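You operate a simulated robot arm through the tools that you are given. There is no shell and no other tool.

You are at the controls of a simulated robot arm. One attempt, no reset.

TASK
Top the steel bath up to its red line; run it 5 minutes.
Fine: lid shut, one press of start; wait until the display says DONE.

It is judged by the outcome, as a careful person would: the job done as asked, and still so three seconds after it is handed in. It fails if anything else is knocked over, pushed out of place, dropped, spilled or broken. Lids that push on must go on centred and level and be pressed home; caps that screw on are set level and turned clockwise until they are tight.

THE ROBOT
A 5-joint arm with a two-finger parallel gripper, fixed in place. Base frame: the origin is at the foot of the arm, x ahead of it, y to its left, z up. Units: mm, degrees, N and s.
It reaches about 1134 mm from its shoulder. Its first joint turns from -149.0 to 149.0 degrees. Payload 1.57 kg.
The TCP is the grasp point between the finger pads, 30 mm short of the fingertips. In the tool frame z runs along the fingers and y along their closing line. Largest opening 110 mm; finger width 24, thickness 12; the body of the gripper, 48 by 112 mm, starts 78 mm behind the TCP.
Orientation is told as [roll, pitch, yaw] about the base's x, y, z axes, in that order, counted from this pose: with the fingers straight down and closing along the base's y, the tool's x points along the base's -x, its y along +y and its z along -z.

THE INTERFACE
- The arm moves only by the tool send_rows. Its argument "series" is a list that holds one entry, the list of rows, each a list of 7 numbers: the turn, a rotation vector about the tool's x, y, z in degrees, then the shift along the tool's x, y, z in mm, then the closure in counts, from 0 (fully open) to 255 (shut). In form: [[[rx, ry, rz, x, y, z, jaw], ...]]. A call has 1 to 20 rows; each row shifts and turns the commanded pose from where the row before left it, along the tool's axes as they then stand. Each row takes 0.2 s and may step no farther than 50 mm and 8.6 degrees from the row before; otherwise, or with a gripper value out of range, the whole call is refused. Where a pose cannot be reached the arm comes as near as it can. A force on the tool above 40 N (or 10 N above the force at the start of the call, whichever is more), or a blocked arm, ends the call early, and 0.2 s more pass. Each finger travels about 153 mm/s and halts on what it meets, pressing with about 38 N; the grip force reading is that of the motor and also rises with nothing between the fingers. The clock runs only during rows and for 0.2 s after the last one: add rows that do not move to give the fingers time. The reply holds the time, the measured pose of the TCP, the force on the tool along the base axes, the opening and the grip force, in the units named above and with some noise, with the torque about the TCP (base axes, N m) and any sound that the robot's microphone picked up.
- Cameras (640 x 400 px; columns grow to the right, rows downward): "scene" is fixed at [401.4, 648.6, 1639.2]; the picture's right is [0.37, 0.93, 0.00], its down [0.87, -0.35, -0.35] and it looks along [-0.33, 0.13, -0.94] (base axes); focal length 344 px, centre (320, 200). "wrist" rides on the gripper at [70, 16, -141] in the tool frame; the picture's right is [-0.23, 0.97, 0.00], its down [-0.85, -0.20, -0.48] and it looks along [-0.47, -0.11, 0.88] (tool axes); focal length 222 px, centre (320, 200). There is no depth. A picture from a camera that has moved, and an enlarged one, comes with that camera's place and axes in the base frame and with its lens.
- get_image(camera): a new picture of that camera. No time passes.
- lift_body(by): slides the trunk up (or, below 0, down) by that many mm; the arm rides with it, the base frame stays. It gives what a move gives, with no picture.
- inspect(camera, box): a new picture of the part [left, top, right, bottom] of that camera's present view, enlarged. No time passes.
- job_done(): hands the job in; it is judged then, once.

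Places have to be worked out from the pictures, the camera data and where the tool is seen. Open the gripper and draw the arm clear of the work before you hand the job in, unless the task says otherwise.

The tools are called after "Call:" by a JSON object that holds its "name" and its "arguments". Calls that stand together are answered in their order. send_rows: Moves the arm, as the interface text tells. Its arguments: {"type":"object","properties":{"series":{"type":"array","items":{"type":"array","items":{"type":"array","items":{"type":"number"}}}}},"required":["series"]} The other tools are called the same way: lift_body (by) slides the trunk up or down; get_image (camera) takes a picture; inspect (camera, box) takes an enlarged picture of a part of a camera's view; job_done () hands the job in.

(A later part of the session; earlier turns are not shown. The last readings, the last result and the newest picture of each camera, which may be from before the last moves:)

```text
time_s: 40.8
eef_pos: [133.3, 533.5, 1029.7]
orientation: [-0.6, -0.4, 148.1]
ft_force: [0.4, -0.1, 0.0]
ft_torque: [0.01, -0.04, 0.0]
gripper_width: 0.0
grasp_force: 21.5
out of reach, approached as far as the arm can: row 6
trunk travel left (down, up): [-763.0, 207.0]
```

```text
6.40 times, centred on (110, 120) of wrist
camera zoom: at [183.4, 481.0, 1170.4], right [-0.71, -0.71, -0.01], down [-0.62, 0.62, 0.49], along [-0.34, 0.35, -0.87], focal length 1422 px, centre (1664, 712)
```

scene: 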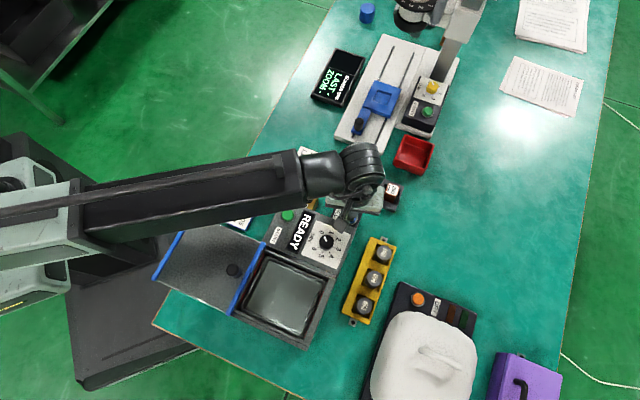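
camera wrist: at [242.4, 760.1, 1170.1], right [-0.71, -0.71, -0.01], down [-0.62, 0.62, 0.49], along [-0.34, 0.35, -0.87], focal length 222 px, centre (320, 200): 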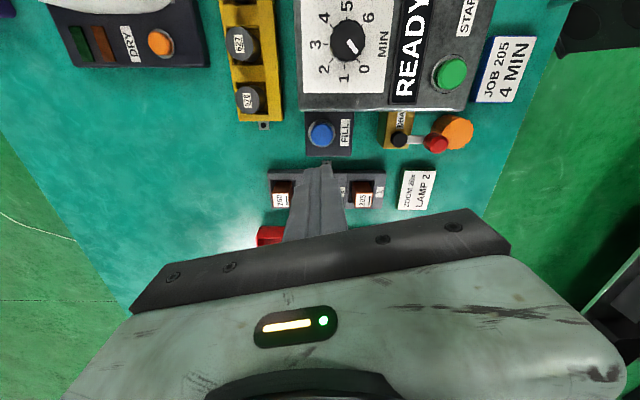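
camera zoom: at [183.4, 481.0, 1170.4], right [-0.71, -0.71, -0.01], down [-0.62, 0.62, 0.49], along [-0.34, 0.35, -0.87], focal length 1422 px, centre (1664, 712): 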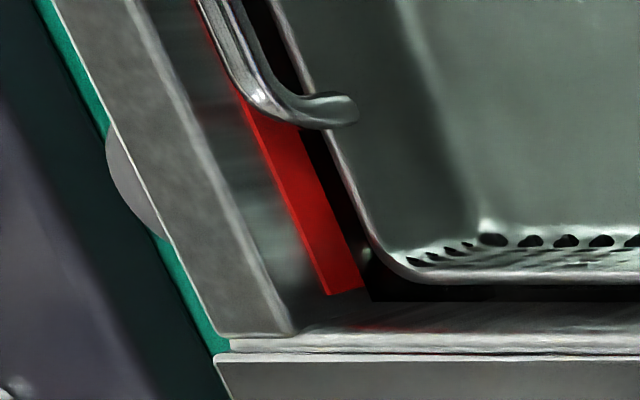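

The water is now tinting the basket holes. I zoom further at the red band to find the waterline.

Call:
{"name": "inspect", "arguments": {"camera": "wrist", "box": [90, 110, 130, 140]}}

Call:
{"name": "inspect", "arguments": {"camera": "wrist", "box": [60, 0, 140, 60]}}

Call:
{"name": "inspect", "arguments": {"camera": "wrist", "box": [180, 80, 250, 150]}}

```text
13.33 times, centred on (110, 125) of wrist
camera zoom: at [183.4, 481.0, 1170.4], right [-0.71, -0.71, -0.01], down [-0.62, 0.62, 0.49], along [-0.34, 0.35, -0.87], focal length 2962 px, centre (3120, 1200)
```

zoom: 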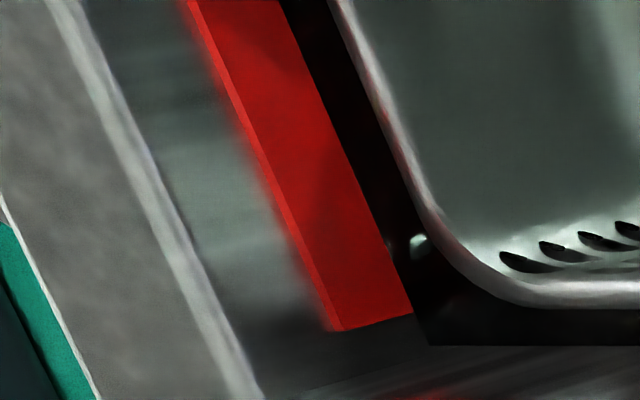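

```text
6.67 times, centred on (100, 30) of wrist
camera zoom: at [183.4, 481.0, 1170.4], right [-0.71, -0.71, -0.01], down [-0.62, 0.62, 0.49], along [-0.34, 0.35, -0.87], focal length 1481 px, centre (1787, 1333)
```

zoom: 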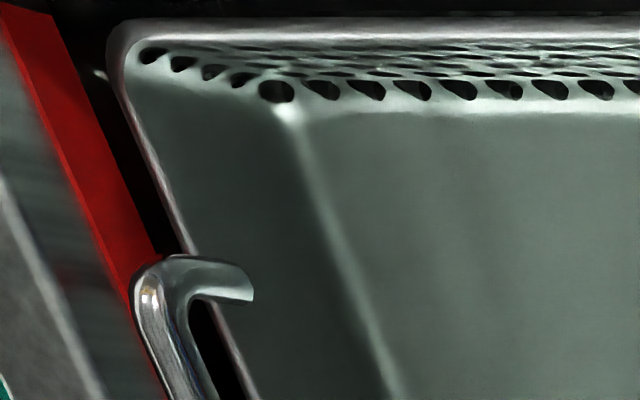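

```text
5.71 times, centred on (215, 115) of wrist
camera zoom: at [183.4, 481.0, 1170.4], right [-0.71, -0.71, -0.01], down [-0.62, 0.62, 0.49], along [-0.34, 0.35, -0.87], focal length 1269 px, centre (920, 686)
```

zoom: 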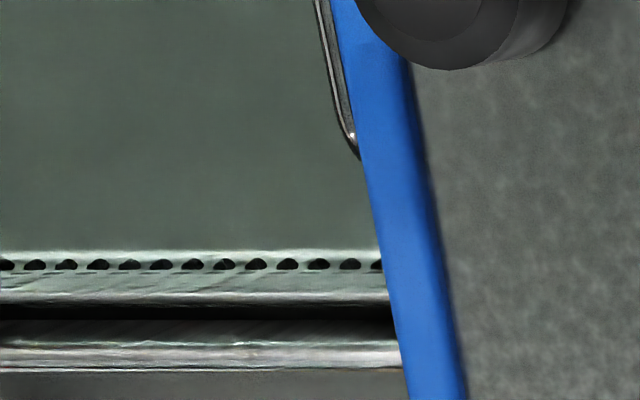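

The inspections are re-rendered sharply: the red band spans roughly z 897–906, with the rim at 915. For a more grazing look I move to the free near side of the bath and lower the camera.

Call:
{"name": "send_rows", "arguments": {"series": [[[0, 0, 0, 39.1, -7.2, 0, 255], [0, 0, 0, 39.1, -7.2, 0, 255], [0, 0, 0, 39.1, -7.2, 0, 255], [0, 0, 0, 39.1, -7.2, 0, 255], [0, 0, 0, 39.1, -7.2, 0, 255], [0, 0, 0, 0, 0, 0, 255]]]}}

Call:
{"name": "get_image", "arguments": {"camera": "wrist"}}

Call:
{"name": "get_image", "arguments": {"camera": "scene"}}

```text
time_s: 42.2
eef_pos: [317.9, 459.3, 1029.6]
orientation: [-0.6, -0.4, 148.1]
ft_force: [0.1, -0.4, -1.0]
ft_torque: [0.01, 0.05, -0.02]
gripper_width: 0.2
grasp_force: 20.8
trunk travel left (down, up): [-763.0, 207.0]
```

```text
taken
camera wrist: at [369.5, 407.1, 1170.3], right [-0.71, -0.71, -0.01], down [-0.62, 0.62, 0.49], along [-0.34, 0.35, -0.87], focal length 222 px, centre (320, 200)
```

wrist: 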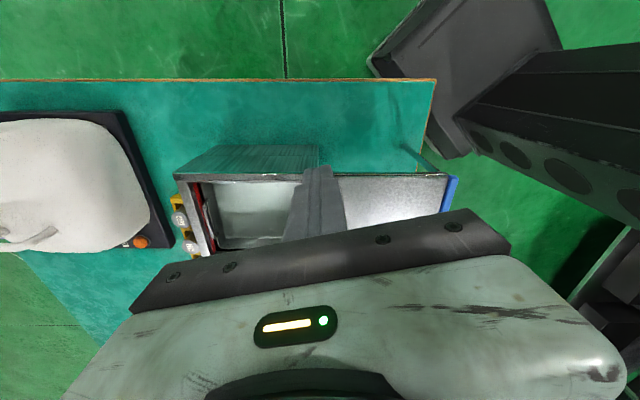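

```text
taken
```

scene: 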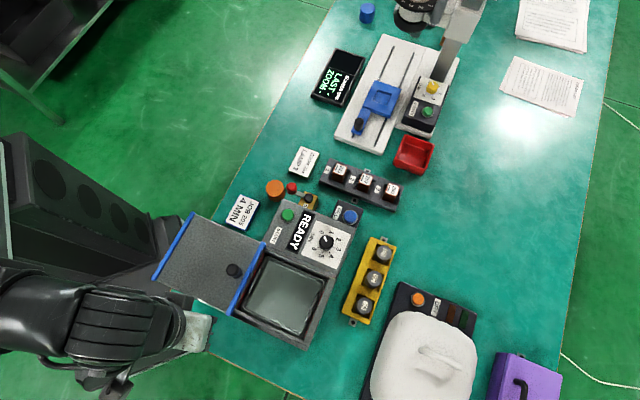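

Already a useful angle, so I zoom in on the red-band wall from here.

Call:
{"name": "inspect", "arguments": {"camera": "wrist", "box": [170, 165, 310, 255]}}

Call:
{"name": "inspect", "arguments": {"camera": "wrist", "box": [175, 170, 235, 220]}}

Call:
{"name": "inspect", "arguments": {"camera": "wrist", "box": [180, 210, 260, 260]}}

```text
4.44 times, centred on (240, 210) of wrist
camera zoom: at [369.5, 407.1, 1170.3], right [-0.71, -0.71, -0.01], down [-0.62, 0.62, 0.49], along [-0.34, 0.35, -0.87], focal length 987 px, centre (676, 156)
```

zoom: 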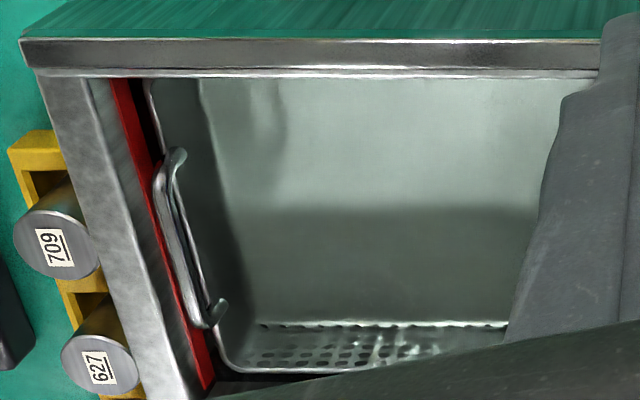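

```text
8.00 times, centred on (205, 195) of wrist
camera zoom: at [369.5, 407.1, 1170.3], right [-0.71, -0.71, -0.01], down [-0.62, 0.62, 0.49], along [-0.34, 0.35, -0.87], focal length 1777 px, centre (1240, 240)
```

zoom: 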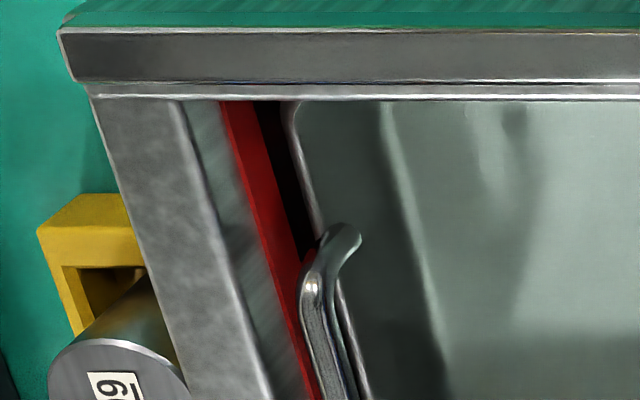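

```text
8.00 times, centred on (220, 235) of wrist
camera zoom: at [369.5, 407.1, 1170.3], right [-0.71, -0.71, -0.01], down [-0.62, 0.62, 0.49], along [-0.34, 0.35, -0.87], focal length 1777 px, centre (1120, -80)
```

zoom: 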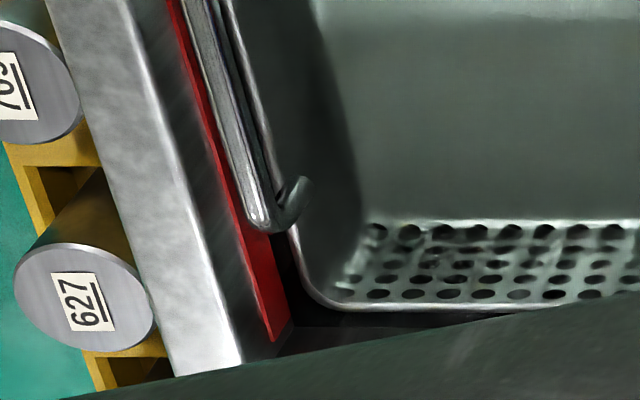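

I take one more baseline close-up of the red band's end corner before adding more water.

Call:
{"name": "inspect", "arguments": {"camera": "wrist", "box": [195, 232, 227, 256]}}

Call:
{"name": "inspect", "arguments": {"camera": "wrist", "box": [185, 178, 217, 202]}}

```text
16.00 times, centred on (211, 244) of wrist
camera zoom: at [369.5, 407.1, 1170.3], right [-0.71, -0.71, -0.01], down [-0.62, 0.62, 0.49], along [-0.34, 0.35, -0.87], focal length 3554 px, centre (2064, -504)
```

zoom: 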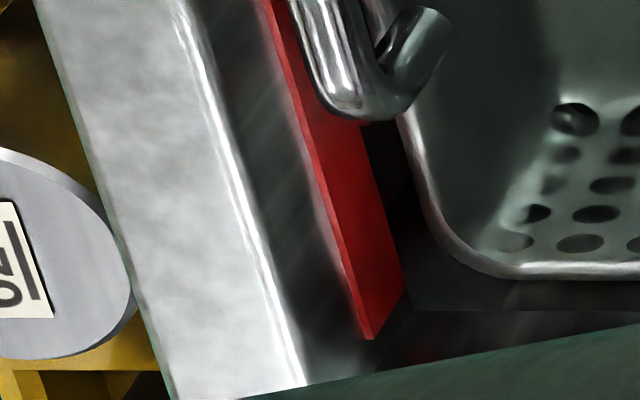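

```text
16.00 times, centred on (201, 190) of wrist
camera zoom: at [369.5, 407.1, 1170.3], right [-0.71, -0.71, -0.01], down [-0.62, 0.62, 0.49], along [-0.34, 0.35, -0.87], focal length 3554 px, centre (2224, 360)
```

zoom: 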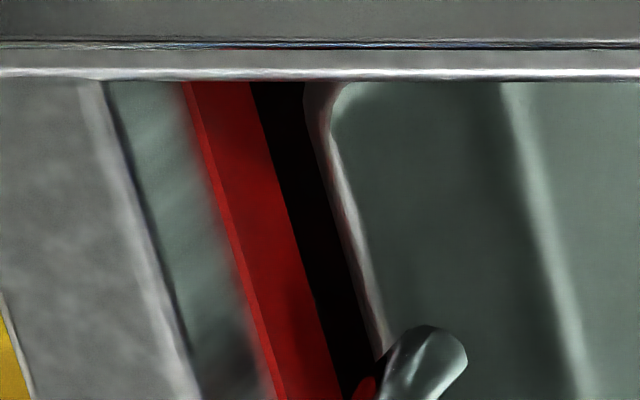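

The corner is clear, but the waterline still isn't obvious. The space beside the bath is free, so I lower the camera 90 mm for a more grazing look.

Call:
{"name": "lift_body", "arguments": {"by": -90}}

Call:
{"name": "get_image", "arguments": {"camera": "wrist"}}

Call:
{"name": "inspect", "arguments": {"camera": "wrist", "box": [70, 170, 230, 290]}}

```text
time_s: 43.4
eef_pos: [318.1, 460.3, 939.6]
orientation: [-0.6, -0.4, 148.1]
ft_force: [-0.5, 0.1, -0.1]
ft_torque: [0.03, 0.02, 0.02]
gripper_width: 0.0
grasp_force: 21.1
trunk travel left (down, up): [-673.0, 297.0]
```

```text
taken
camera wrist: at [369.0, 407.3, 1080.4], right [-0.71, -0.71, -0.01], down [-0.62, 0.62, 0.49], along [-0.34, 0.35, -0.87], focal length 222 px, centre (320, 200)
```

wrist: 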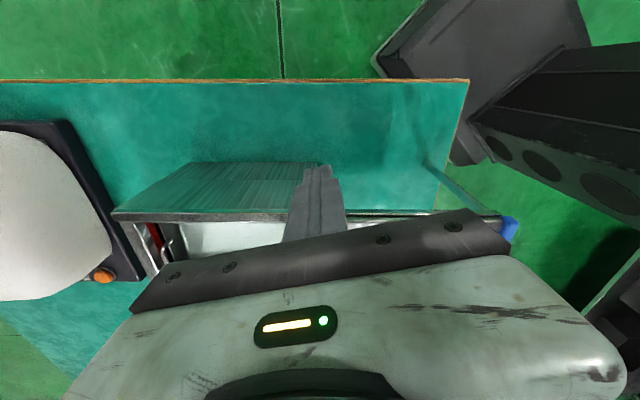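

```text
3.33 times, centred on (150, 230) of wrist
camera zoom: at [369.0, 407.3, 1080.4], right [-0.71, -0.71, -0.01], down [-0.62, 0.62, 0.49], along [-0.34, 0.35, -0.87], focal length 740 px, centre (887, 100)
```

zoom: 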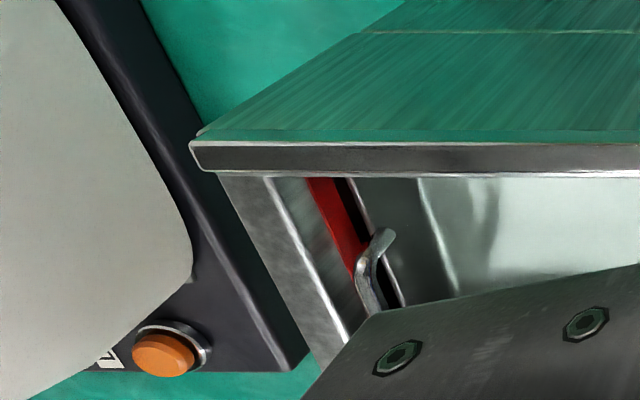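

The grazing view is blocked by the gripper, so I'll fill in steps and compare from the pose one level up. I raise and return to FILL.

Call:
{"name": "lift_body", "arguments": {"by": 90}}

Call:
{"name": "send_rows", "arguments": {"series": [[[0, 0, 0, -32.1, -25.5, 0, 255], [0, 0, 0, -32.1, -25.5, 0, 255], [0, 0, 0, -32.1, -25.5, 0, 255], [0, 0, 0, -32.1, -25.5, 0, 255], [0, 0, 0, -32.1, -25.5, 0, 255], [0, 0, 0, -32.1, -25.5, 0, 255], [0, 0, 0, -32.1, -25.5, 0, 255], [0, 0, 0, -32.1, -25.5, 0, 255], [0, 0, 0, -32.1, -25.5, 0, 255], [0, 0, 0, 0, 0, 0, 255]]]}}

Call:
{"name": "inspect", "arguments": {"camera": "scene", "box": [230, 240, 350, 350]}}

```text
time_s: 44.7
eef_pos: [318.2, 460.1, 1030.0]
orientation: [-0.6, -0.4, 148.1]
ft_force: [0.9, 0.0, -0.3]
ft_torque: [0.03, 0.01, 0.0]
gripper_width: 0.0
grasp_force: 21.6
trunk travel left (down, up): [-763.0, 207.0]
```

```text
time_s: 46.9
eef_pos: [195.0, 805.9, 1029.4]
orientation: [-0.6, -0.4, 148.0]
ft_force: [0.1, -0.1, -0.2]
ft_torque: [-0.02, 0.01, 0.03]
gripper_width: 0.0
grasp_force: 21.6
out of reach, approached as far as the arm can: row 5
trunk travel left (down, up): [-763.0, 207.0]
```

```text
3.64 times, centred on (290, 295) of scene
camera zoom: at [401.4, 648.6, 1639.2], right [0.37, 0.93, 0.0], down [0.87, -0.35, -0.35], along [-0.33, 0.13, -0.94], focal length 1250 px, centre (429, -146)
```

zoom: 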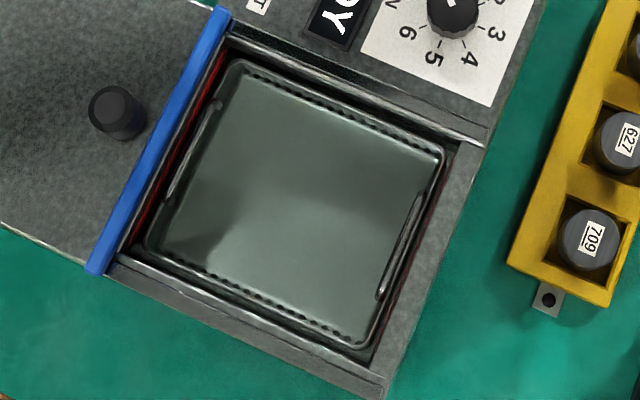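

I lower in two stages, then press for about 2 s.

Call:
{"name": "lift_body", "arguments": {"by": -131}}

Call:
{"name": "lift_body", "arguments": {"by": -6}}

Call:
{"name": "send_rows", "arguments": {"series": [[[0, 0, 0, 0, 0, 0, 255], [0, 0, 0, 0, 0, 0, 255], [0, 0, 0, 0, 0, 0, 255], [0, 0, 0, 0, 0, 0, 255], [0, 0, 0, 0, 0, 0, 255], [0, 0, 0, 0, 0, 0, 255], [0, 0, 0, 0, 0, 0, 255]]]}}

Call:
{"name": "inspect", "arguments": {"camera": "scene", "box": [230, 240, 350, 350]}}

```text
time_s: 48.5
eef_pos: [195.5, 807.8, 898.2]
orientation: [-0.6, -0.3, 148.0]
ft_force: [0.6, -0.2, 0.4]
ft_torque: [0.0, 0.0, 0.01]
gripper_width: 0.0
grasp_force: 21.6
trunk travel left (down, up): [-632.0, 338.0]
```

```text
time_s: 49.0
eef_pos: [195.1, 807.7, 892.4]
orientation: [-0.7, -0.4, 148.0]
ft_force: [0.8, 3.3, 9.3]
ft_torque: [0.06, -0.1, 0.04]
gripper_width: 0.0
grasp_force: 20.9
trunk travel left (down, up): [-626.0, 344.0]
heard: click
```

```text
time_s: 50.6
eef_pos: [194.7, 805.9, 892.2]
orientation: [-0.6, -0.4, 148.0]
ft_force: [0.3, 2.9, 8.1]
ft_torque: [0.02, -0.06, -0.01]
gripper_width: 0.0
grasp_force: 21.1
trunk travel left (down, up): [-626.0, 344.0]
```

```text
3.64 times, centred on (290, 295) of scene
camera zoom: at [401.4, 648.6, 1639.2], right [0.37, 0.93, 0.0], down [0.87, -0.35, -0.35], along [-0.33, 0.13, -0.94], focal length 1250 px, centre (429, -146)
```

zoom: 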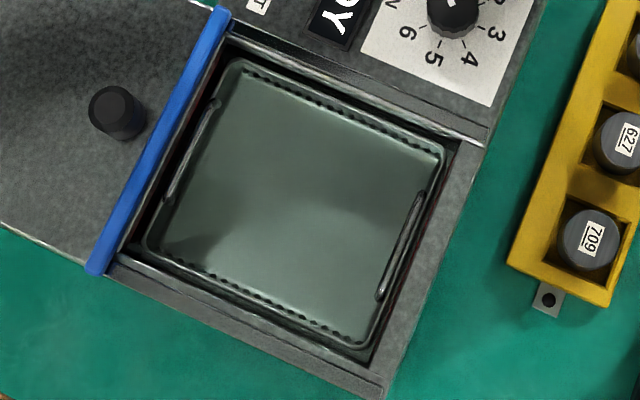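

The red line on the left wall has gone dark in this view, which suggests the water now covers it. I release at once and check from the oblique pose.

Call:
{"name": "lift_body", "arguments": {"by": 137}}

Call:
{"name": "inspect", "arguments": {"camera": "scene", "box": [230, 240, 350, 350]}}

Call:
{"name": "send_rows", "arguments": {"series": [[[0, 0, 0, 32.1, 25.5, 0, 255], [0, 0, 0, 32.1, 25.5, 0, 255], [0, 0, 0, 32.1, 25.5, 0, 255], [0, 0, 0, 32.1, 25.5, 0, 255], [0, 0, 0, 32.1, 25.5, 0, 255], [0, 0, 0, 32.1, 25.5, 0, 255], [0, 0, 0, 32.1, 25.5, 0, 255], [0, 0, 0, 32.1, 25.5, 0, 255], [0, 0, 0, 32.1, 25.5, 0, 255], [0, 0, 0, 0, 0, 0, 255]]]}}

Call:
{"name": "inspect", "arguments": {"camera": "wrist", "box": [170, 165, 310, 255]}}

Call:
{"name": "inspect", "arguments": {"camera": "wrist", "box": [195, 232, 227, 256]}}

Call:
{"name": "inspect", "arguments": {"camera": "wrist", "box": [185, 178, 217, 202]}}

```text
time_s: 52.3
eef_pos: [194.1, 806.9, 1029.5]
orientation: [-0.6, -0.4, 148.0]
ft_force: [-0.2, 0.0, -0.2]
ft_torque: [0.0, 0.0, -0.02]
gripper_width: 0.0
grasp_force: 20.6
trunk travel left (down, up): [-763.0, 207.0]
```

```text
3.64 times, centred on (290, 295) of scene
camera zoom: at [401.4, 648.6, 1639.2], right [0.37, 0.93, 0.0], down [0.87, -0.35, -0.35], along [-0.33, 0.13, -0.94], focal length 1250 px, centre (429, -146)
```

zoom: 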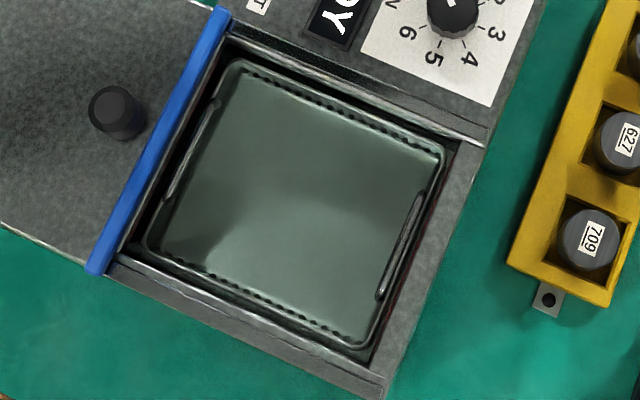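

```text
time_s: 54.5
eef_pos: [319.2, 458.8, 1029.8]
orientation: [-0.6, -0.4, 148.2]
ft_force: [-0.7, -0.3, -0.2]
ft_torque: [0.03, -0.01, 0.01]
gripper_width: 0.1
grasp_force: 21.8
out of reach, approached as far as the arm can: row 6
trunk travel left (down, up): [-763.0, 207.0]
```

```text
4.44 times, centred on (240, 210) of wrist
camera zoom: at [369.7, 406.1, 1170.4], right [-0.71, -0.71, -0.01], down [-0.62, 0.62, 0.49], along [-0.34, 0.35, -0.87], focal length 987 px, centre (676, 156)
```

zoom: 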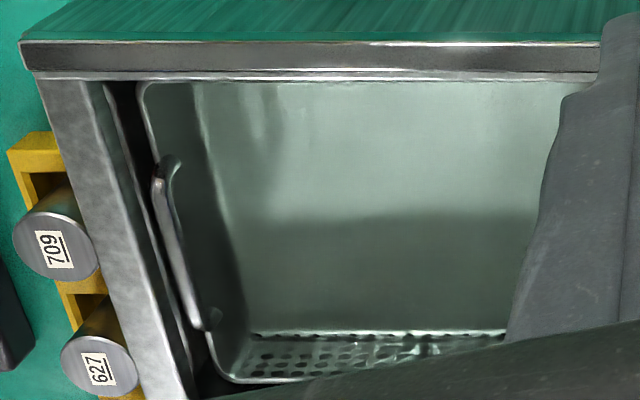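

```text
16.00 times, centred on (211, 244) of wrist
camera zoom: at [369.7, 406.1, 1170.4], right [-0.71, -0.71, -0.01], down [-0.62, 0.62, 0.49], along [-0.34, 0.35, -0.87], focal length 3554 px, centre (2064, -504)
```

zoom: 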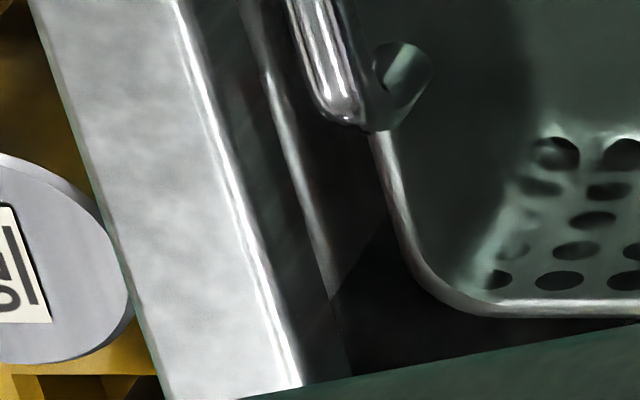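

```text
16.00 times, centred on (201, 190) of wrist
camera zoom: at [369.7, 406.1, 1170.4], right [-0.71, -0.71, -0.01], down [-0.62, 0.62, 0.49], along [-0.34, 0.35, -0.87], focal length 3554 px, centre (2224, 360)
```

zoom: 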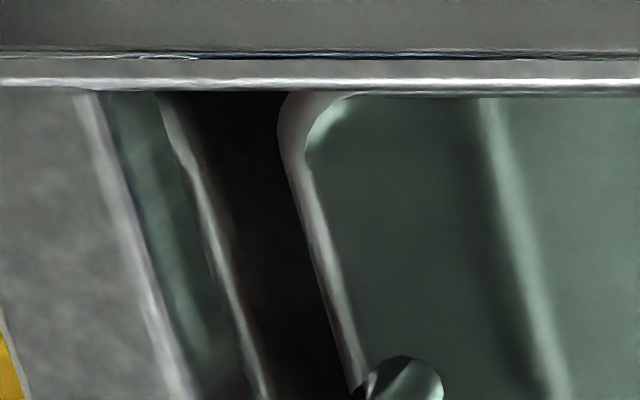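

The water now sits just above the top of the red band, about 1 mm over it, with the band about 8–9 mm tall. A small correction through the DRAIN lever would bring it back onto the line, so I look at that valve closely.

Call:
{"name": "send_rows", "arguments": {"series": [[[0, 0, 0, -37.1, -10.5, 0, 255], [0, 0, 0, -37.1, -10.5, 0, 255], [0, 0, 0, -37.1, -10.5, 0, 255], [0, 0, 0, -37.1, -10.5, 0, 255], [0, 0, 0, -37.1, -10.5, 0, 255], [0, 0, 0, -37.1, -10.5, 0, 255], [0, 0, 0, -37.1, -10.5, 0, 255], [0, 0, 0, -37.1, -10.5, 0, 255], [0, 0, 0, -37.1, -10.5, 0, 255], [0, 0, 0, -37.1, -10.5, 0, 255]]]}}

Call:
{"name": "get_image", "arguments": {"camera": "wrist"}}

Call:
{"name": "inspect", "arguments": {"camera": "wrist", "box": [240, 40, 400, 160]}}

Call:
{"name": "inspect", "arguments": {"camera": "scene", "box": [255, 165, 325, 215]}}

```text
time_s: 56.7
eef_pos: [57.9, 747.9, 1029.4]
orientation: [-0.6, -0.4, 148.0]
ft_force: [-1.3, -0.4, -0.4]
ft_torque: [0.0, 0.01, 0.0]
gripper_width: 0.0
grasp_force: 21.5
out of reach, approached as far as the arm can: row 5
trunk travel left (down, up): [-763.0, 207.0]
```

```text
taken
camera wrist: at [109.0, 695.7, 1170.2], right [-0.71, -0.71, -0.01], down [-0.62, 0.62, 0.49], along [-0.34, 0.35, -0.87], focal length 222 px, centre (320, 200)
```

wrist: 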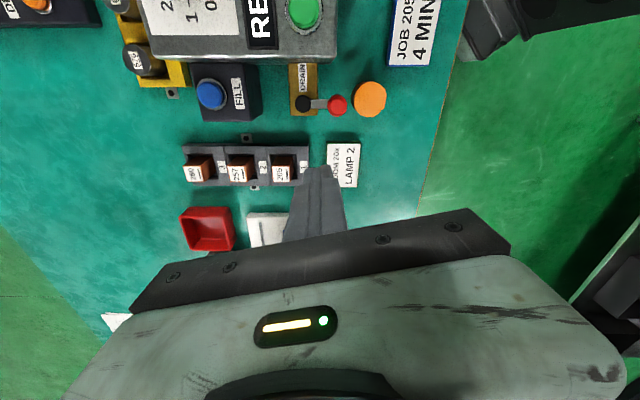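

```text
3.33 times, centred on (320, 100) of wrist
camera zoom: at [109.0, 695.7, 1170.2], right [-0.71, -0.71, -0.01], down [-0.62, 0.62, 0.49], along [-0.34, 0.35, -0.87], focal length 740 px, centre (320, 533)
```

zoom: 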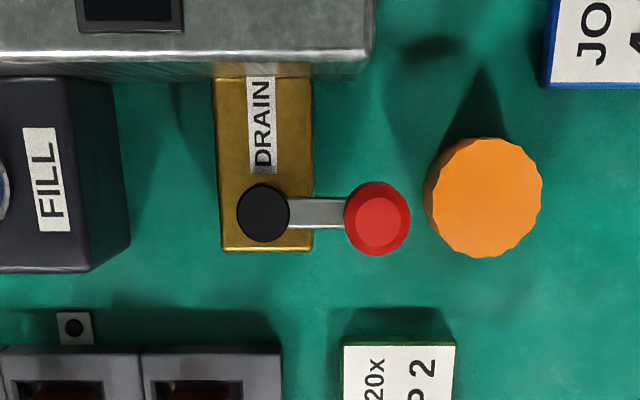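

```text
8.00 times, centred on (290, 190) of scene
camera zoom: at [401.4, 648.6, 1639.2], right [0.37, 0.93, 0.0], down [0.87, -0.35, -0.35], along [-0.33, 0.13, -0.94], focal length 2751 px, centre (560, 280)
```

zoom: 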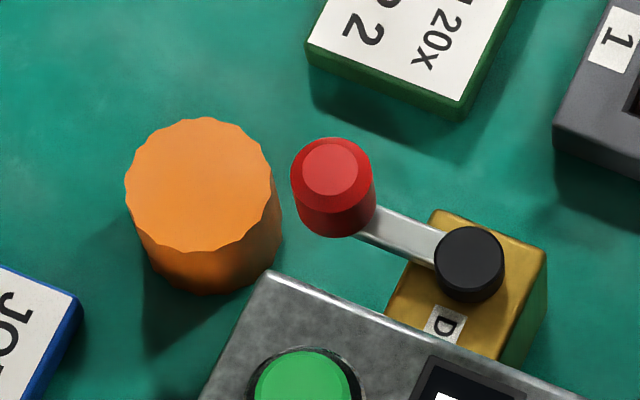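

The lever is a vertical red knob at about (71, 703.5, top 869), pivoting at (104, 736.5) and pointing along the bath's back. It can only swing away from the bath. I turn the jaws to close across it, set the gap to about 50 mm, and go above it.

Call:
{"name": "send_rows", "arguments": {"series": [[[0, 0, 8.5, 0, 0, 0, 139], [0, 0, 8.5, 0, 0, 0, 139], [0, 0, 8.5, 0, 0, 0, 139], [0, 0, 8.5, 0, 0, 0, 139], [0, 0, 8.5, 0, 0, 0, 139], [0, 0, 8.5, 0, 0, 0, 139], [0, 0, 8.5, 0, 0, 0, 139], [0, 0, 8.5, 0, 0, 0, 139], [0, 0, 8.5, 0, 0, 0, 139], [0, 0, 8.5, 0, 0, 0, 139], [0, 0, 8.5, 0, 0, 0, 139], [0, 0, 8.5, 0, 0, 0, 139], [0, 0, 1, 0, 0, 0, 139]]]}}

Call:
{"name": "get_image", "arguments": {"camera": "wrist"}}

```text
time_s: 59.5
eef_pos: [58.9, 743.7, 1029.5]
orientation: [0.5, -0.5, 45.0]
ft_force: [0.5, 0.5, -0.3]
ft_torque: [0.0, -0.01, 0.0]
gripper_width: 50.3
grasp_force: 0.2
trunk travel left (down, up): [-763.0, 207.0]
```

```text
taken
camera wrist: at [-1.7, 705.1, 1170.5], right [-0.53, 0.85, 0.01], down [0.75, 0.46, 0.48], along [0.41, 0.26, -0.88], focal length 222 px, centre (320, 200)
```

wrist: 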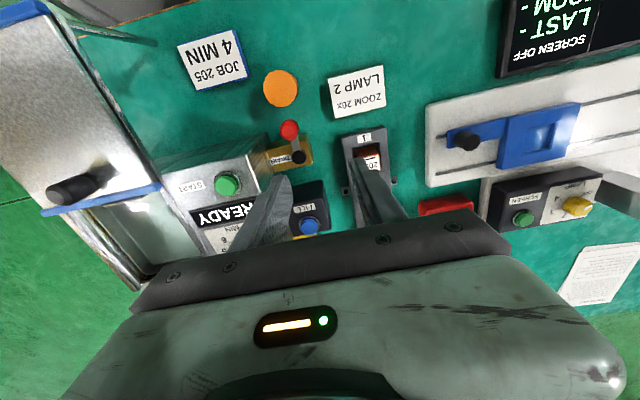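

The new view confirms the knob at about (70, 703). I centre over it and lower to just above its top.

Call:
{"name": "send_rows", "arguments": {"series": [[[0, 0, 0, 10.4, -18.2, 0, 139], [0, 0, 0, 10.3, -18.2, 0, 139], [0, 0, 0, 0, 0, 0, 139]]]}}

Call:
{"name": "lift_body", "arguments": {"by": -122}}

Call:
{"name": "get_image", "arguments": {"camera": "wrist"}}

Call:
{"name": "inspect", "arguments": {"camera": "scene", "box": [225, 150, 365, 350]}}

```text
time_s: 60.3
eef_pos: [71.1, 704.2, 1030.2]
orientation: [0.5, -0.4, 45.0]
ft_force: [-0.5, 0.0, 0.4]
ft_torque: [0.02, 0.02, -0.01]
gripper_width: 50.1
grasp_force: 0.0
trunk travel left (down, up): [-763.0, 207.0]
```

```text
time_s: 61.8
eef_pos: [71.3, 704.2, 908.3]
orientation: [0.4, -0.4, 45.0]
ft_force: [-0.2, -0.1, -0.2]
ft_torque: [0.01, 0.01, -0.02]
gripper_width: 50.3
grasp_force: 0.1
trunk travel left (down, up): [-641.0, 329.0]
```

```text
taken
camera wrist: at [10.3, 664.8, 1048.5], right [-0.53, 0.85, 0.01], down [0.75, 0.46, 0.48], along [0.41, 0.26, -0.88], focal length 222 px, centre (320, 200)
```

wrist: 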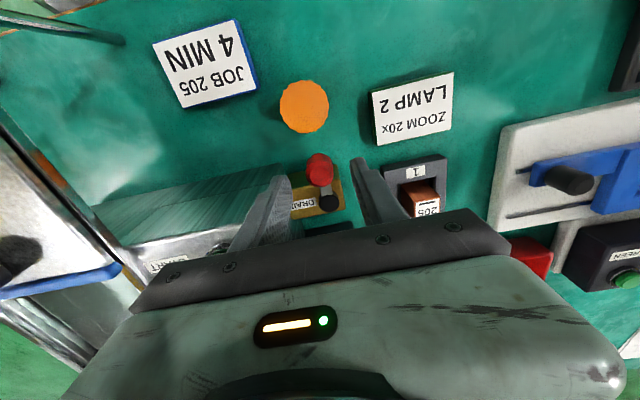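

```text
2.00 times, centred on (295, 250) of scene
camera zoom: at [401.4, 648.6, 1639.2], right [0.37, 0.93, 0.0], down [0.87, -0.35, -0.35], along [-0.33, 0.13, -0.94], focal length 688 px, centre (370, 100)
```

zoom: 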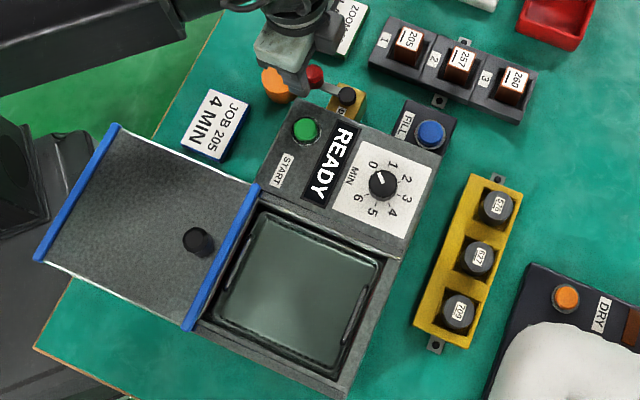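

The knob is midway between the fingers and clear of the panel corner. I shift 2 mm outward along the lever, lower to grip height and close.

Call:
{"name": "send_rows", "arguments": {"series": [[[0, 0, 0, 2, 0, 0, 139]]]}}

Call:
{"name": "lift_body", "arguments": {"by": -31}}

Call:
{"name": "get_image", "arguments": {"camera": "wrist"}}

```text
time_s: 62.2
eef_pos: [70.4, 702.9, 907.0]
orientation: [0.5, -0.6, 45.0]
ft_force: [-0.5, -0.2, 0.1]
ft_torque: [0.02, 0.02, -0.01]
gripper_width: 50.0
grasp_force: 0.1
trunk travel left (down, up): [-641.0, 329.0]
```

```text
time_s: 62.9
eef_pos: [69.7, 703.5, 875.9]
orientation: [0.5, -0.5, 45.0]
ft_force: [0.3, 0.8, 0.2]
ft_torque: [0.02, 0.02, 0.01]
gripper_width: 50.4
grasp_force: 0.1
trunk travel left (down, up): [-610.0, 360.0]
```

```text
taken
camera wrist: at [9.1, 663.8, 1017.5], right [-0.53, 0.85, 0.01], down [0.75, 0.46, 0.48], along [0.41, 0.26, -0.88], focal length 222 px, centre (320, 200)
```

wrist: 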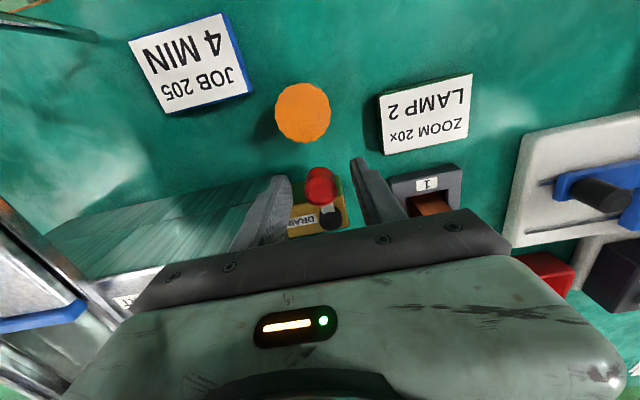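

I close in two stages and read the grip.

Call:
{"name": "send_rows", "arguments": {"series": [[[0, 0, 0, 0, 0, 0, 180], [0, 0, 0, 0, 0, 0, 180]]]}}

Call:
{"name": "inspect", "arguments": {"camera": "wrist", "box": [260, 130, 400, 230]}}

```text
time_s: 63.5
eef_pos: [69.9, 703.7, 876.5]
orientation: [0.6, -0.5, 45.0]
ft_force: [-0.2, 0.3, 0.2]
ft_torque: [0.03, 0.0, -0.02]
gripper_width: 32.1
grasp_force: 0.1
trunk travel left (down, up): [-610.0, 360.0]
```

```text
4.00 times, centred on (330, 180) of wrist
camera zoom: at [9.1, 663.8, 1017.5], right [-0.53, 0.85, 0.01], down [0.75, 0.46, 0.48], along [0.41, 0.26, -0.88], focal length 888 px, centre (280, 280)
```

zoom: 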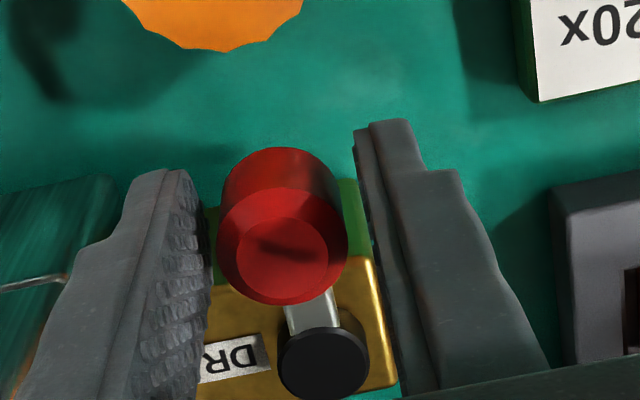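

The knob is nearly centred, so I close on it now.

Call:
{"name": "send_rows", "arguments": {"series": [[[0, 0, 0, 0, 0, 0, 215], [0, 0, 0, 0, 0, 0, 230], [0, 0, 0, 0, 0, 0, 230]]]}}

Call:
{"name": "inspect", "arguments": {"camera": "scene", "box": [230, 240, 350, 350]}}

Call:
{"name": "inspect", "arguments": {"camera": "wrist", "box": [260, 130, 400, 230]}}

```text
time_s: 64.3
eef_pos: [70.5, 704.3, 876.0]
orientation: [0.4, -0.5, 45.0]
ft_force: [-1.1, 0.1, 1.0]
ft_torque: [-0.51, -0.1, 0.02]
gripper_width: 24.7
grasp_force: 36.5
trunk travel left (down, up): [-610.0, 360.0]
```

```text
3.64 times, centred on (290, 295) of scene
camera zoom: at [401.4, 648.6, 1639.2], right [0.37, 0.93, 0.0], down [0.87, -0.35, -0.35], along [-0.33, 0.13, -0.94], focal length 1250 px, centre (429, -146)
```

zoom: 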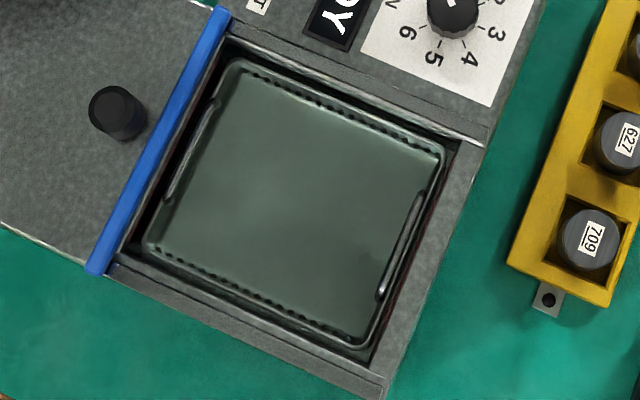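

```text
4.00 times, centred on (330, 180) of wrist
camera zoom: at [9.0, 663.8, 1017.5], right [-0.53, 0.85, 0.01], down [0.75, 0.46, 0.48], along [0.41, 0.26, -0.88], focal length 888 px, centre (280, 280)
```

zoom: 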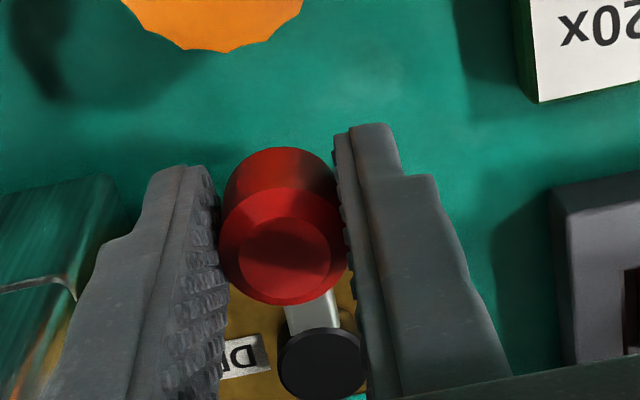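

The knob is gripped. I swing the lever away from the bath by 16° to start and watch the forces and the water.

Call:
{"name": "send_rows", "arguments": {"series": [[[0, 0, 8, -0.45, 6.47, 0, 230], [0, 0, 8, -0.45, 6.47, 0, 230]]]}}

Call:
{"name": "inspect", "arguments": {"camera": "scene", "box": [230, 240, 350, 350]}}

Call:
{"name": "inspect", "arguments": {"camera": "wrist", "box": [260, 130, 400, 230]}}

```text
time_s: 64.9
eef_pos: [62.4, 714.0, 875.5]
orientation: [0.6, -0.4, 29.0]
ft_force: [-2.8, 1.6, 0.9]
ft_torque: [-0.11, -1.02, 0.12]
gripper_width: 24.4
grasp_force: 36.4
trunk travel left (down, up): [-610.0, 360.0]
```

```text
3.64 times, centred on (290, 295) of scene
camera zoom: at [401.4, 648.6, 1639.2], right [0.37, 0.93, 0.0], down [0.87, -0.35, -0.35], along [-0.33, 0.13, -0.94], focal length 1250 px, centre (429, -146)
```

zoom: 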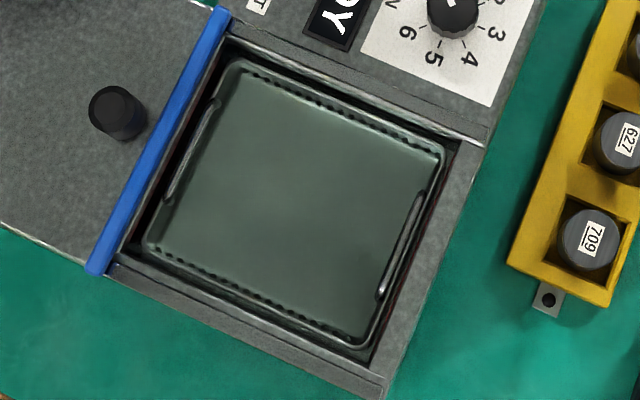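

```text
4.00 times, centred on (330, 180) of wrist
camera zoom: at [-7.1, 692.7, 1017.7], right [-0.27, 0.96, 0.01], down [0.84, 0.23, 0.48], along [0.46, 0.14, -0.88], focal length 888 px, centre (280, 280)
```

zoom: 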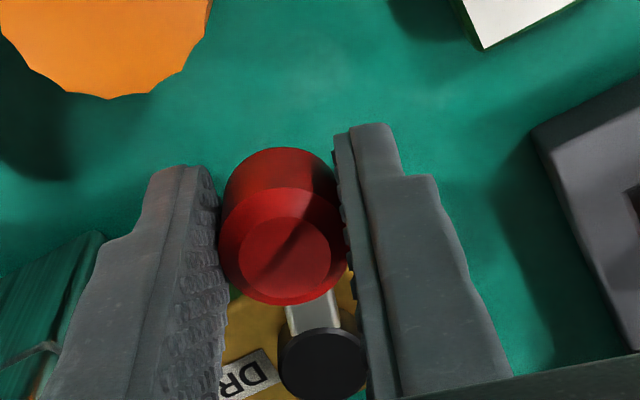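

The lever turns easily. I go on to 32° and check for drainage.

Call:
{"name": "send_rows", "arguments": {"series": [[[0, 0, 8, -0.45, 6.47, 0, 230], [0, 0, 8, -0.45, 6.47, 0, 230]]]}}

Call:
{"name": "inspect", "arguments": {"camera": "scene", "box": [230, 240, 350, 350]}}

```text
time_s: 65.5
eef_pos: [57.0, 727.2, 876.7]
orientation: [0.6, -0.1, 12.9]
ft_force: [-3.5, -0.4, 0.3]
ft_torque: [-0.48, -0.78, 0.01]
gripper_width: 24.6
grasp_force: 36.7
trunk travel left (down, up): [-610.0, 360.0]
```

```text
3.64 times, centred on (290, 295) of scene
camera zoom: at [401.4, 648.6, 1639.2], right [0.37, 0.93, 0.0], down [0.87, -0.35, -0.35], along [-0.33, 0.13, -0.94], focal length 1250 px, centre (429, -146)
```

zoom: 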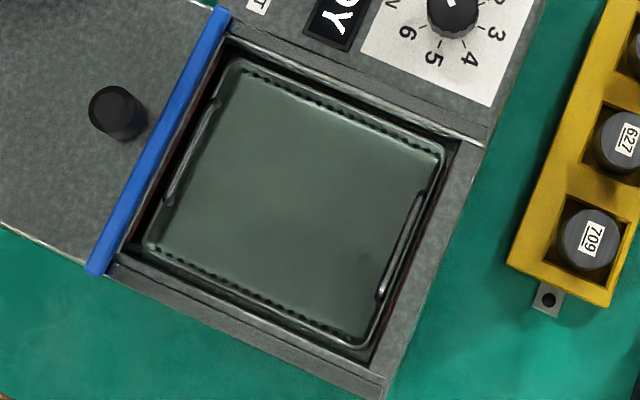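

A faint red hint may be appearing at the left wall, so I zoom hard there.

Call:
{"name": "inspect", "arguments": {"camera": "scene", "box": [240, 255, 280, 285]}}

Call:
{"name": "inspect", "arguments": {"camera": "scene", "box": [315, 275, 355, 305]}}

```text
13.33 times, centred on (260, 270) of scene
camera zoom: at [401.4, 648.6, 1639.2], right [0.37, 0.93, 0.0], down [0.87, -0.35, -0.35], along [-0.33, 0.13, -0.94], focal length 4585 px, centre (1120, -733)
```

zoom: 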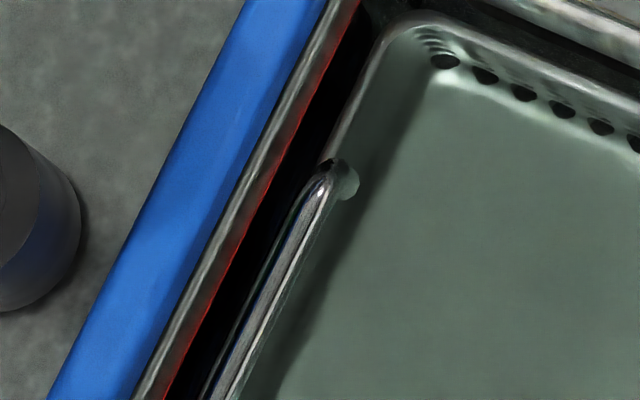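

```text
13.33 times, centred on (335, 290) of scene
camera zoom: at [401.4, 648.6, 1639.2], right [0.37, 0.93, 0.0], down [0.87, -0.35, -0.35], along [-0.33, 0.13, -0.94], focal length 4585 px, centre (120, -1000)
```

zoom: 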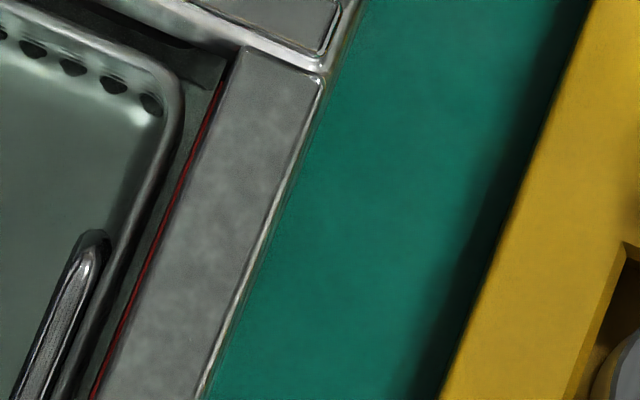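

A thin red edge is just emerging, so the level is at the band's top and drains slowly at this angle. I hold briefly and re-check.

Call:
{"name": "send_rows", "arguments": {"series": [[[0, 0, 0, 0, 0, 0, 230], [0, 0, 0, 0, 0, 0, 230], [0, 0, 0, 0, 0, 0, 230]]]}}

Call:
{"name": "inspect", "arguments": {"camera": "scene", "box": [240, 255, 280, 285]}}

Call:
{"name": "inspect", "arguments": {"camera": "scene", "box": [315, 275, 355, 305]}}

```text
time_s: 66.3
eef_pos: [57.6, 725.3, 877.0]
orientation: [0.8, -0.1, 13.0]
ft_force: [-2.7, -3.1, -1.4]
ft_torque: [-0.63, -0.03, -0.11]
gripper_width: 24.6
grasp_force: 37.0
trunk travel left (down, up): [-610.0, 360.0]
```

```text
13.33 times, centred on (260, 270) of scene
camera zoom: at [401.4, 648.6, 1639.2], right [0.37, 0.93, 0.0], down [0.87, -0.35, -0.35], along [-0.33, 0.13, -0.94], focal length 4585 px, centre (1120, -733)
```

zoom: 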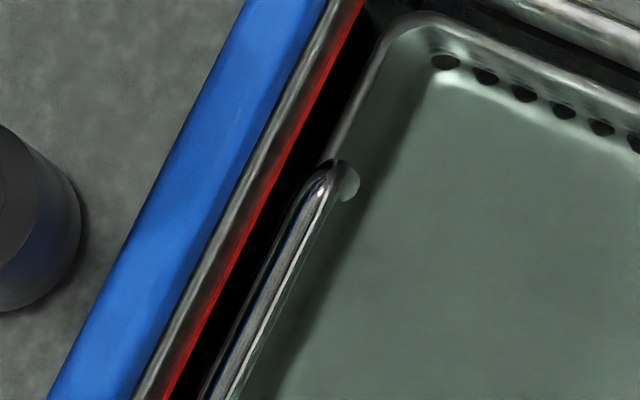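

```text
13.33 times, centred on (335, 290) of scene
camera zoom: at [401.4, 648.6, 1639.2], right [0.37, 0.93, 0.0], down [0.87, -0.35, -0.35], along [-0.33, 0.13, -0.94], focal length 4585 px, centre (120, -1000)
```

zoom: 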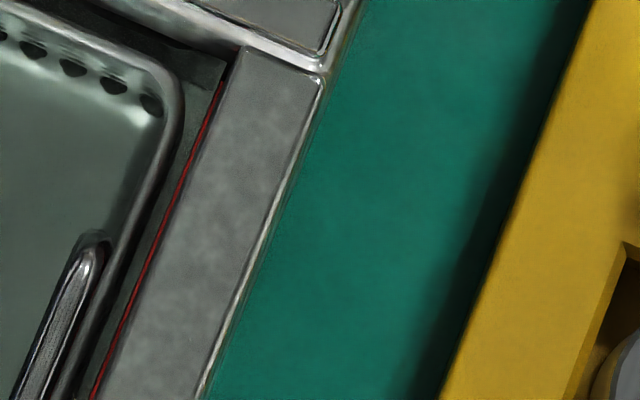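

The red strip is growing. I measure it at higher zoom before deciding when to close.

Call:
{"name": "inspect", "arguments": {"camera": "scene", "box": [248, 264, 260, 273]}}

```text
16.00 times, centred on (254, 268) of scene
camera zoom: at [401.4, 648.6, 1639.2], right [0.37, 0.93, 0.0], down [0.87, -0.35, -0.35], along [-0.33, 0.13, -0.94], focal length 5502 px, centre (1376, -896)
```

zoom: 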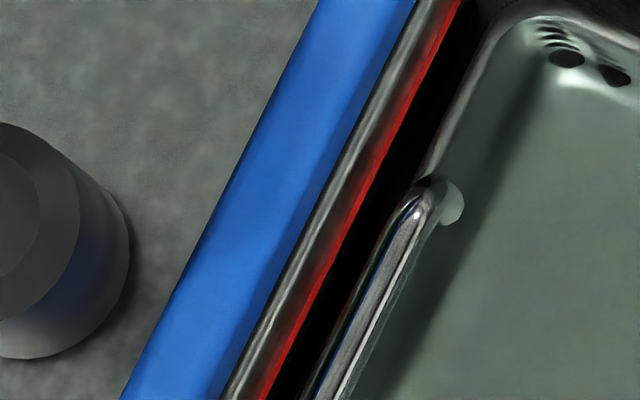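

About 3–4 mm of the roughly 8.6 mm band is now exposed, which is close to mid-line. I close the valve now by reversing the swing exactly.

Call:
{"name": "send_rows", "arguments": {"series": [[[0, 0, -8, -0.45, -6.47, 0, 230], [0, 0, -8, -0.45, -6.47, 0, 230], [0, 0, -8, -0.45, -6.47, 0, 230], [0, 0, -8, -0.45, -6.47, 0, 230], [0, 0, 0, 0, -0.8, 0, 230]]]}}

Call:
{"name": "inspect", "arguments": {"camera": "scene", "box": [248, 264, 260, 273]}}

Call:
{"name": "inspect", "arguments": {"camera": "wrist", "box": [260, 130, 400, 230]}}

```text
time_s: 67.5
eef_pos: [68.6, 702.8, 876.3]
orientation: [0.5, -0.6, 45.3]
ft_force: [-3.2, 3.5, 1.9]
ft_torque: [-0.82, 0.28, 0.2]
gripper_width: 24.5
grasp_force: 35.7
trunk travel left (down, up): [-610.0, 360.0]
```

```text
16.00 times, centred on (254, 268) of scene
camera zoom: at [401.4, 648.6, 1639.2], right [0.37, 0.93, 0.0], down [0.87, -0.35, -0.35], along [-0.33, 0.13, -0.94], focal length 5502 px, centre (1376, -896)
```

zoom: 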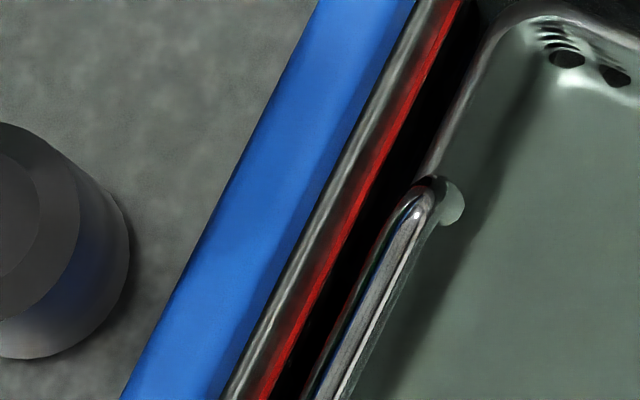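

```text
4.00 times, centred on (330, 180) of wrist
camera zoom: at [9.2, 663.6, 1017.5], right [-0.53, 0.85, 0.01], down [0.74, 0.46, 0.48], along [0.41, 0.27, -0.87], focal length 888 px, centre (280, 280)
```

zoom: 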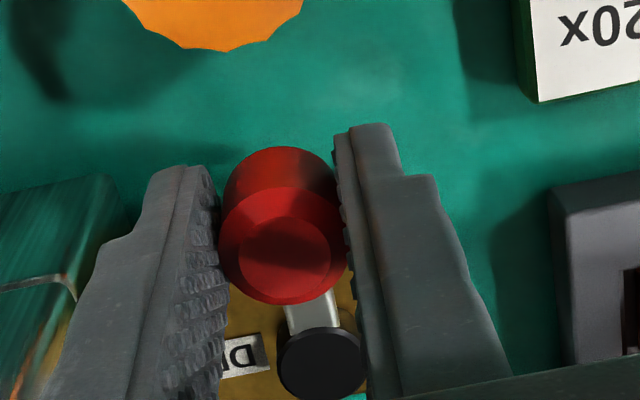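

The lever is back in its original position. I hold a moment to confirm the level no longer drops, then open the jaws.

Call:
{"name": "send_rows", "arguments": {"series": [[[0, 0, 0, 0, 0, 0, 230], [0, 0, 0, 0, 0, 0, 230], [0, 0, 0, 0, 0, 0, 230], [0, 0, 0, 0, 0, 0, 230], [0, 0, 0, 0, 0, 0, 230]]]}}

Call:
{"name": "inspect", "arguments": {"camera": "scene", "box": [248, 264, 260, 273]}}

Call:
{"name": "send_rows", "arguments": {"series": [[[0, 0, 0, 0, 0, 0, 200], [0, 0, 0, 0, 0, 0, 170], [0, 0, 0, 0, 0, 0, 150], [0, 0, 0, 0, 0, 0, 150]]]}}

Call:
{"name": "inspect", "arguments": {"camera": "wrist", "box": [260, 130, 400, 230]}}

Call:
{"name": "inspect", "arguments": {"camera": "scene", "box": [248, 264, 260, 273]}}

```text
time_s: 68.7
eef_pos: [69.8, 703.7, 876.7]
orientation: [0.5, -0.5, 45.0]
ft_force: [-4.8, 6.1, 4.8]
ft_torque: [0.17, -0.48, 0.29]
gripper_width: 24.7
grasp_force: 36.4
trunk travel left (down, up): [-610.0, 360.0]
```

```text
16.00 times, centred on (254, 268) of scene
camera zoom: at [401.4, 648.6, 1639.2], right [0.37, 0.93, 0.0], down [0.87, -0.35, -0.35], along [-0.33, 0.13, -0.94], focal length 5502 px, centre (1376, -896)
```

zoom: 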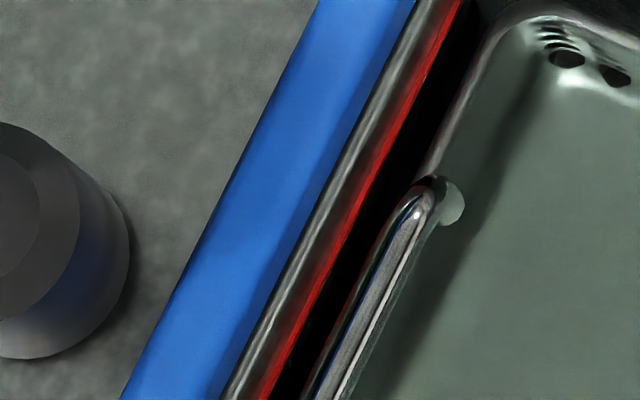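

```text
time_s: 69.7
eef_pos: [70.4, 703.0, 875.8]
orientation: [0.5, -0.4, 44.9]
ft_force: [-0.7, -0.8, -0.2]
ft_torque: [-0.03, -0.02, 0.0]
gripper_width: 45.6
grasp_force: 0.1
trunk travel left (down, up): [-610.0, 360.0]
```

```text
4.00 times, centred on (330, 180) of wrist
camera zoom: at [9.5, 663.4, 1017.5], right [-0.53, 0.85, 0.01], down [0.75, 0.46, 0.48], along [0.41, 0.26, -0.88], focal length 888 px, centre (280, 280)
```

zoom: 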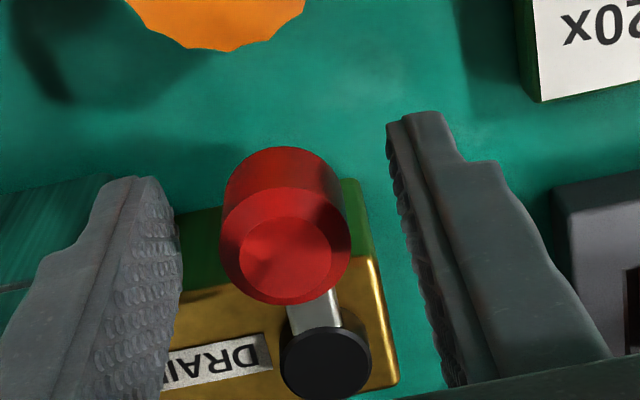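

```text
16.00 times, centred on (254, 268) of scene
camera zoom: at [401.4, 648.6, 1639.2], right [0.37, 0.93, 0.0], down [0.87, -0.35, -0.35], along [-0.33, 0.13, -0.94], focal length 5502 px, centre (1376, -896)
```

zoom: 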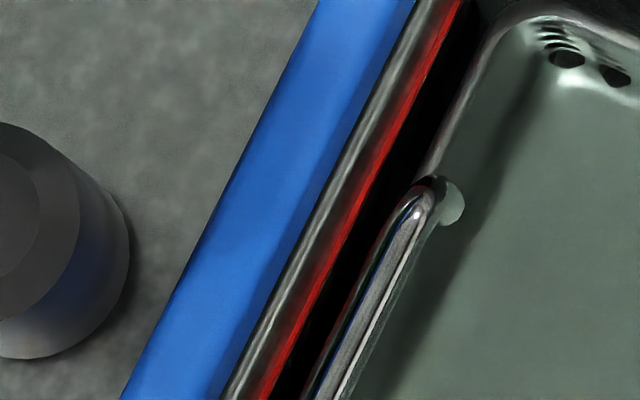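

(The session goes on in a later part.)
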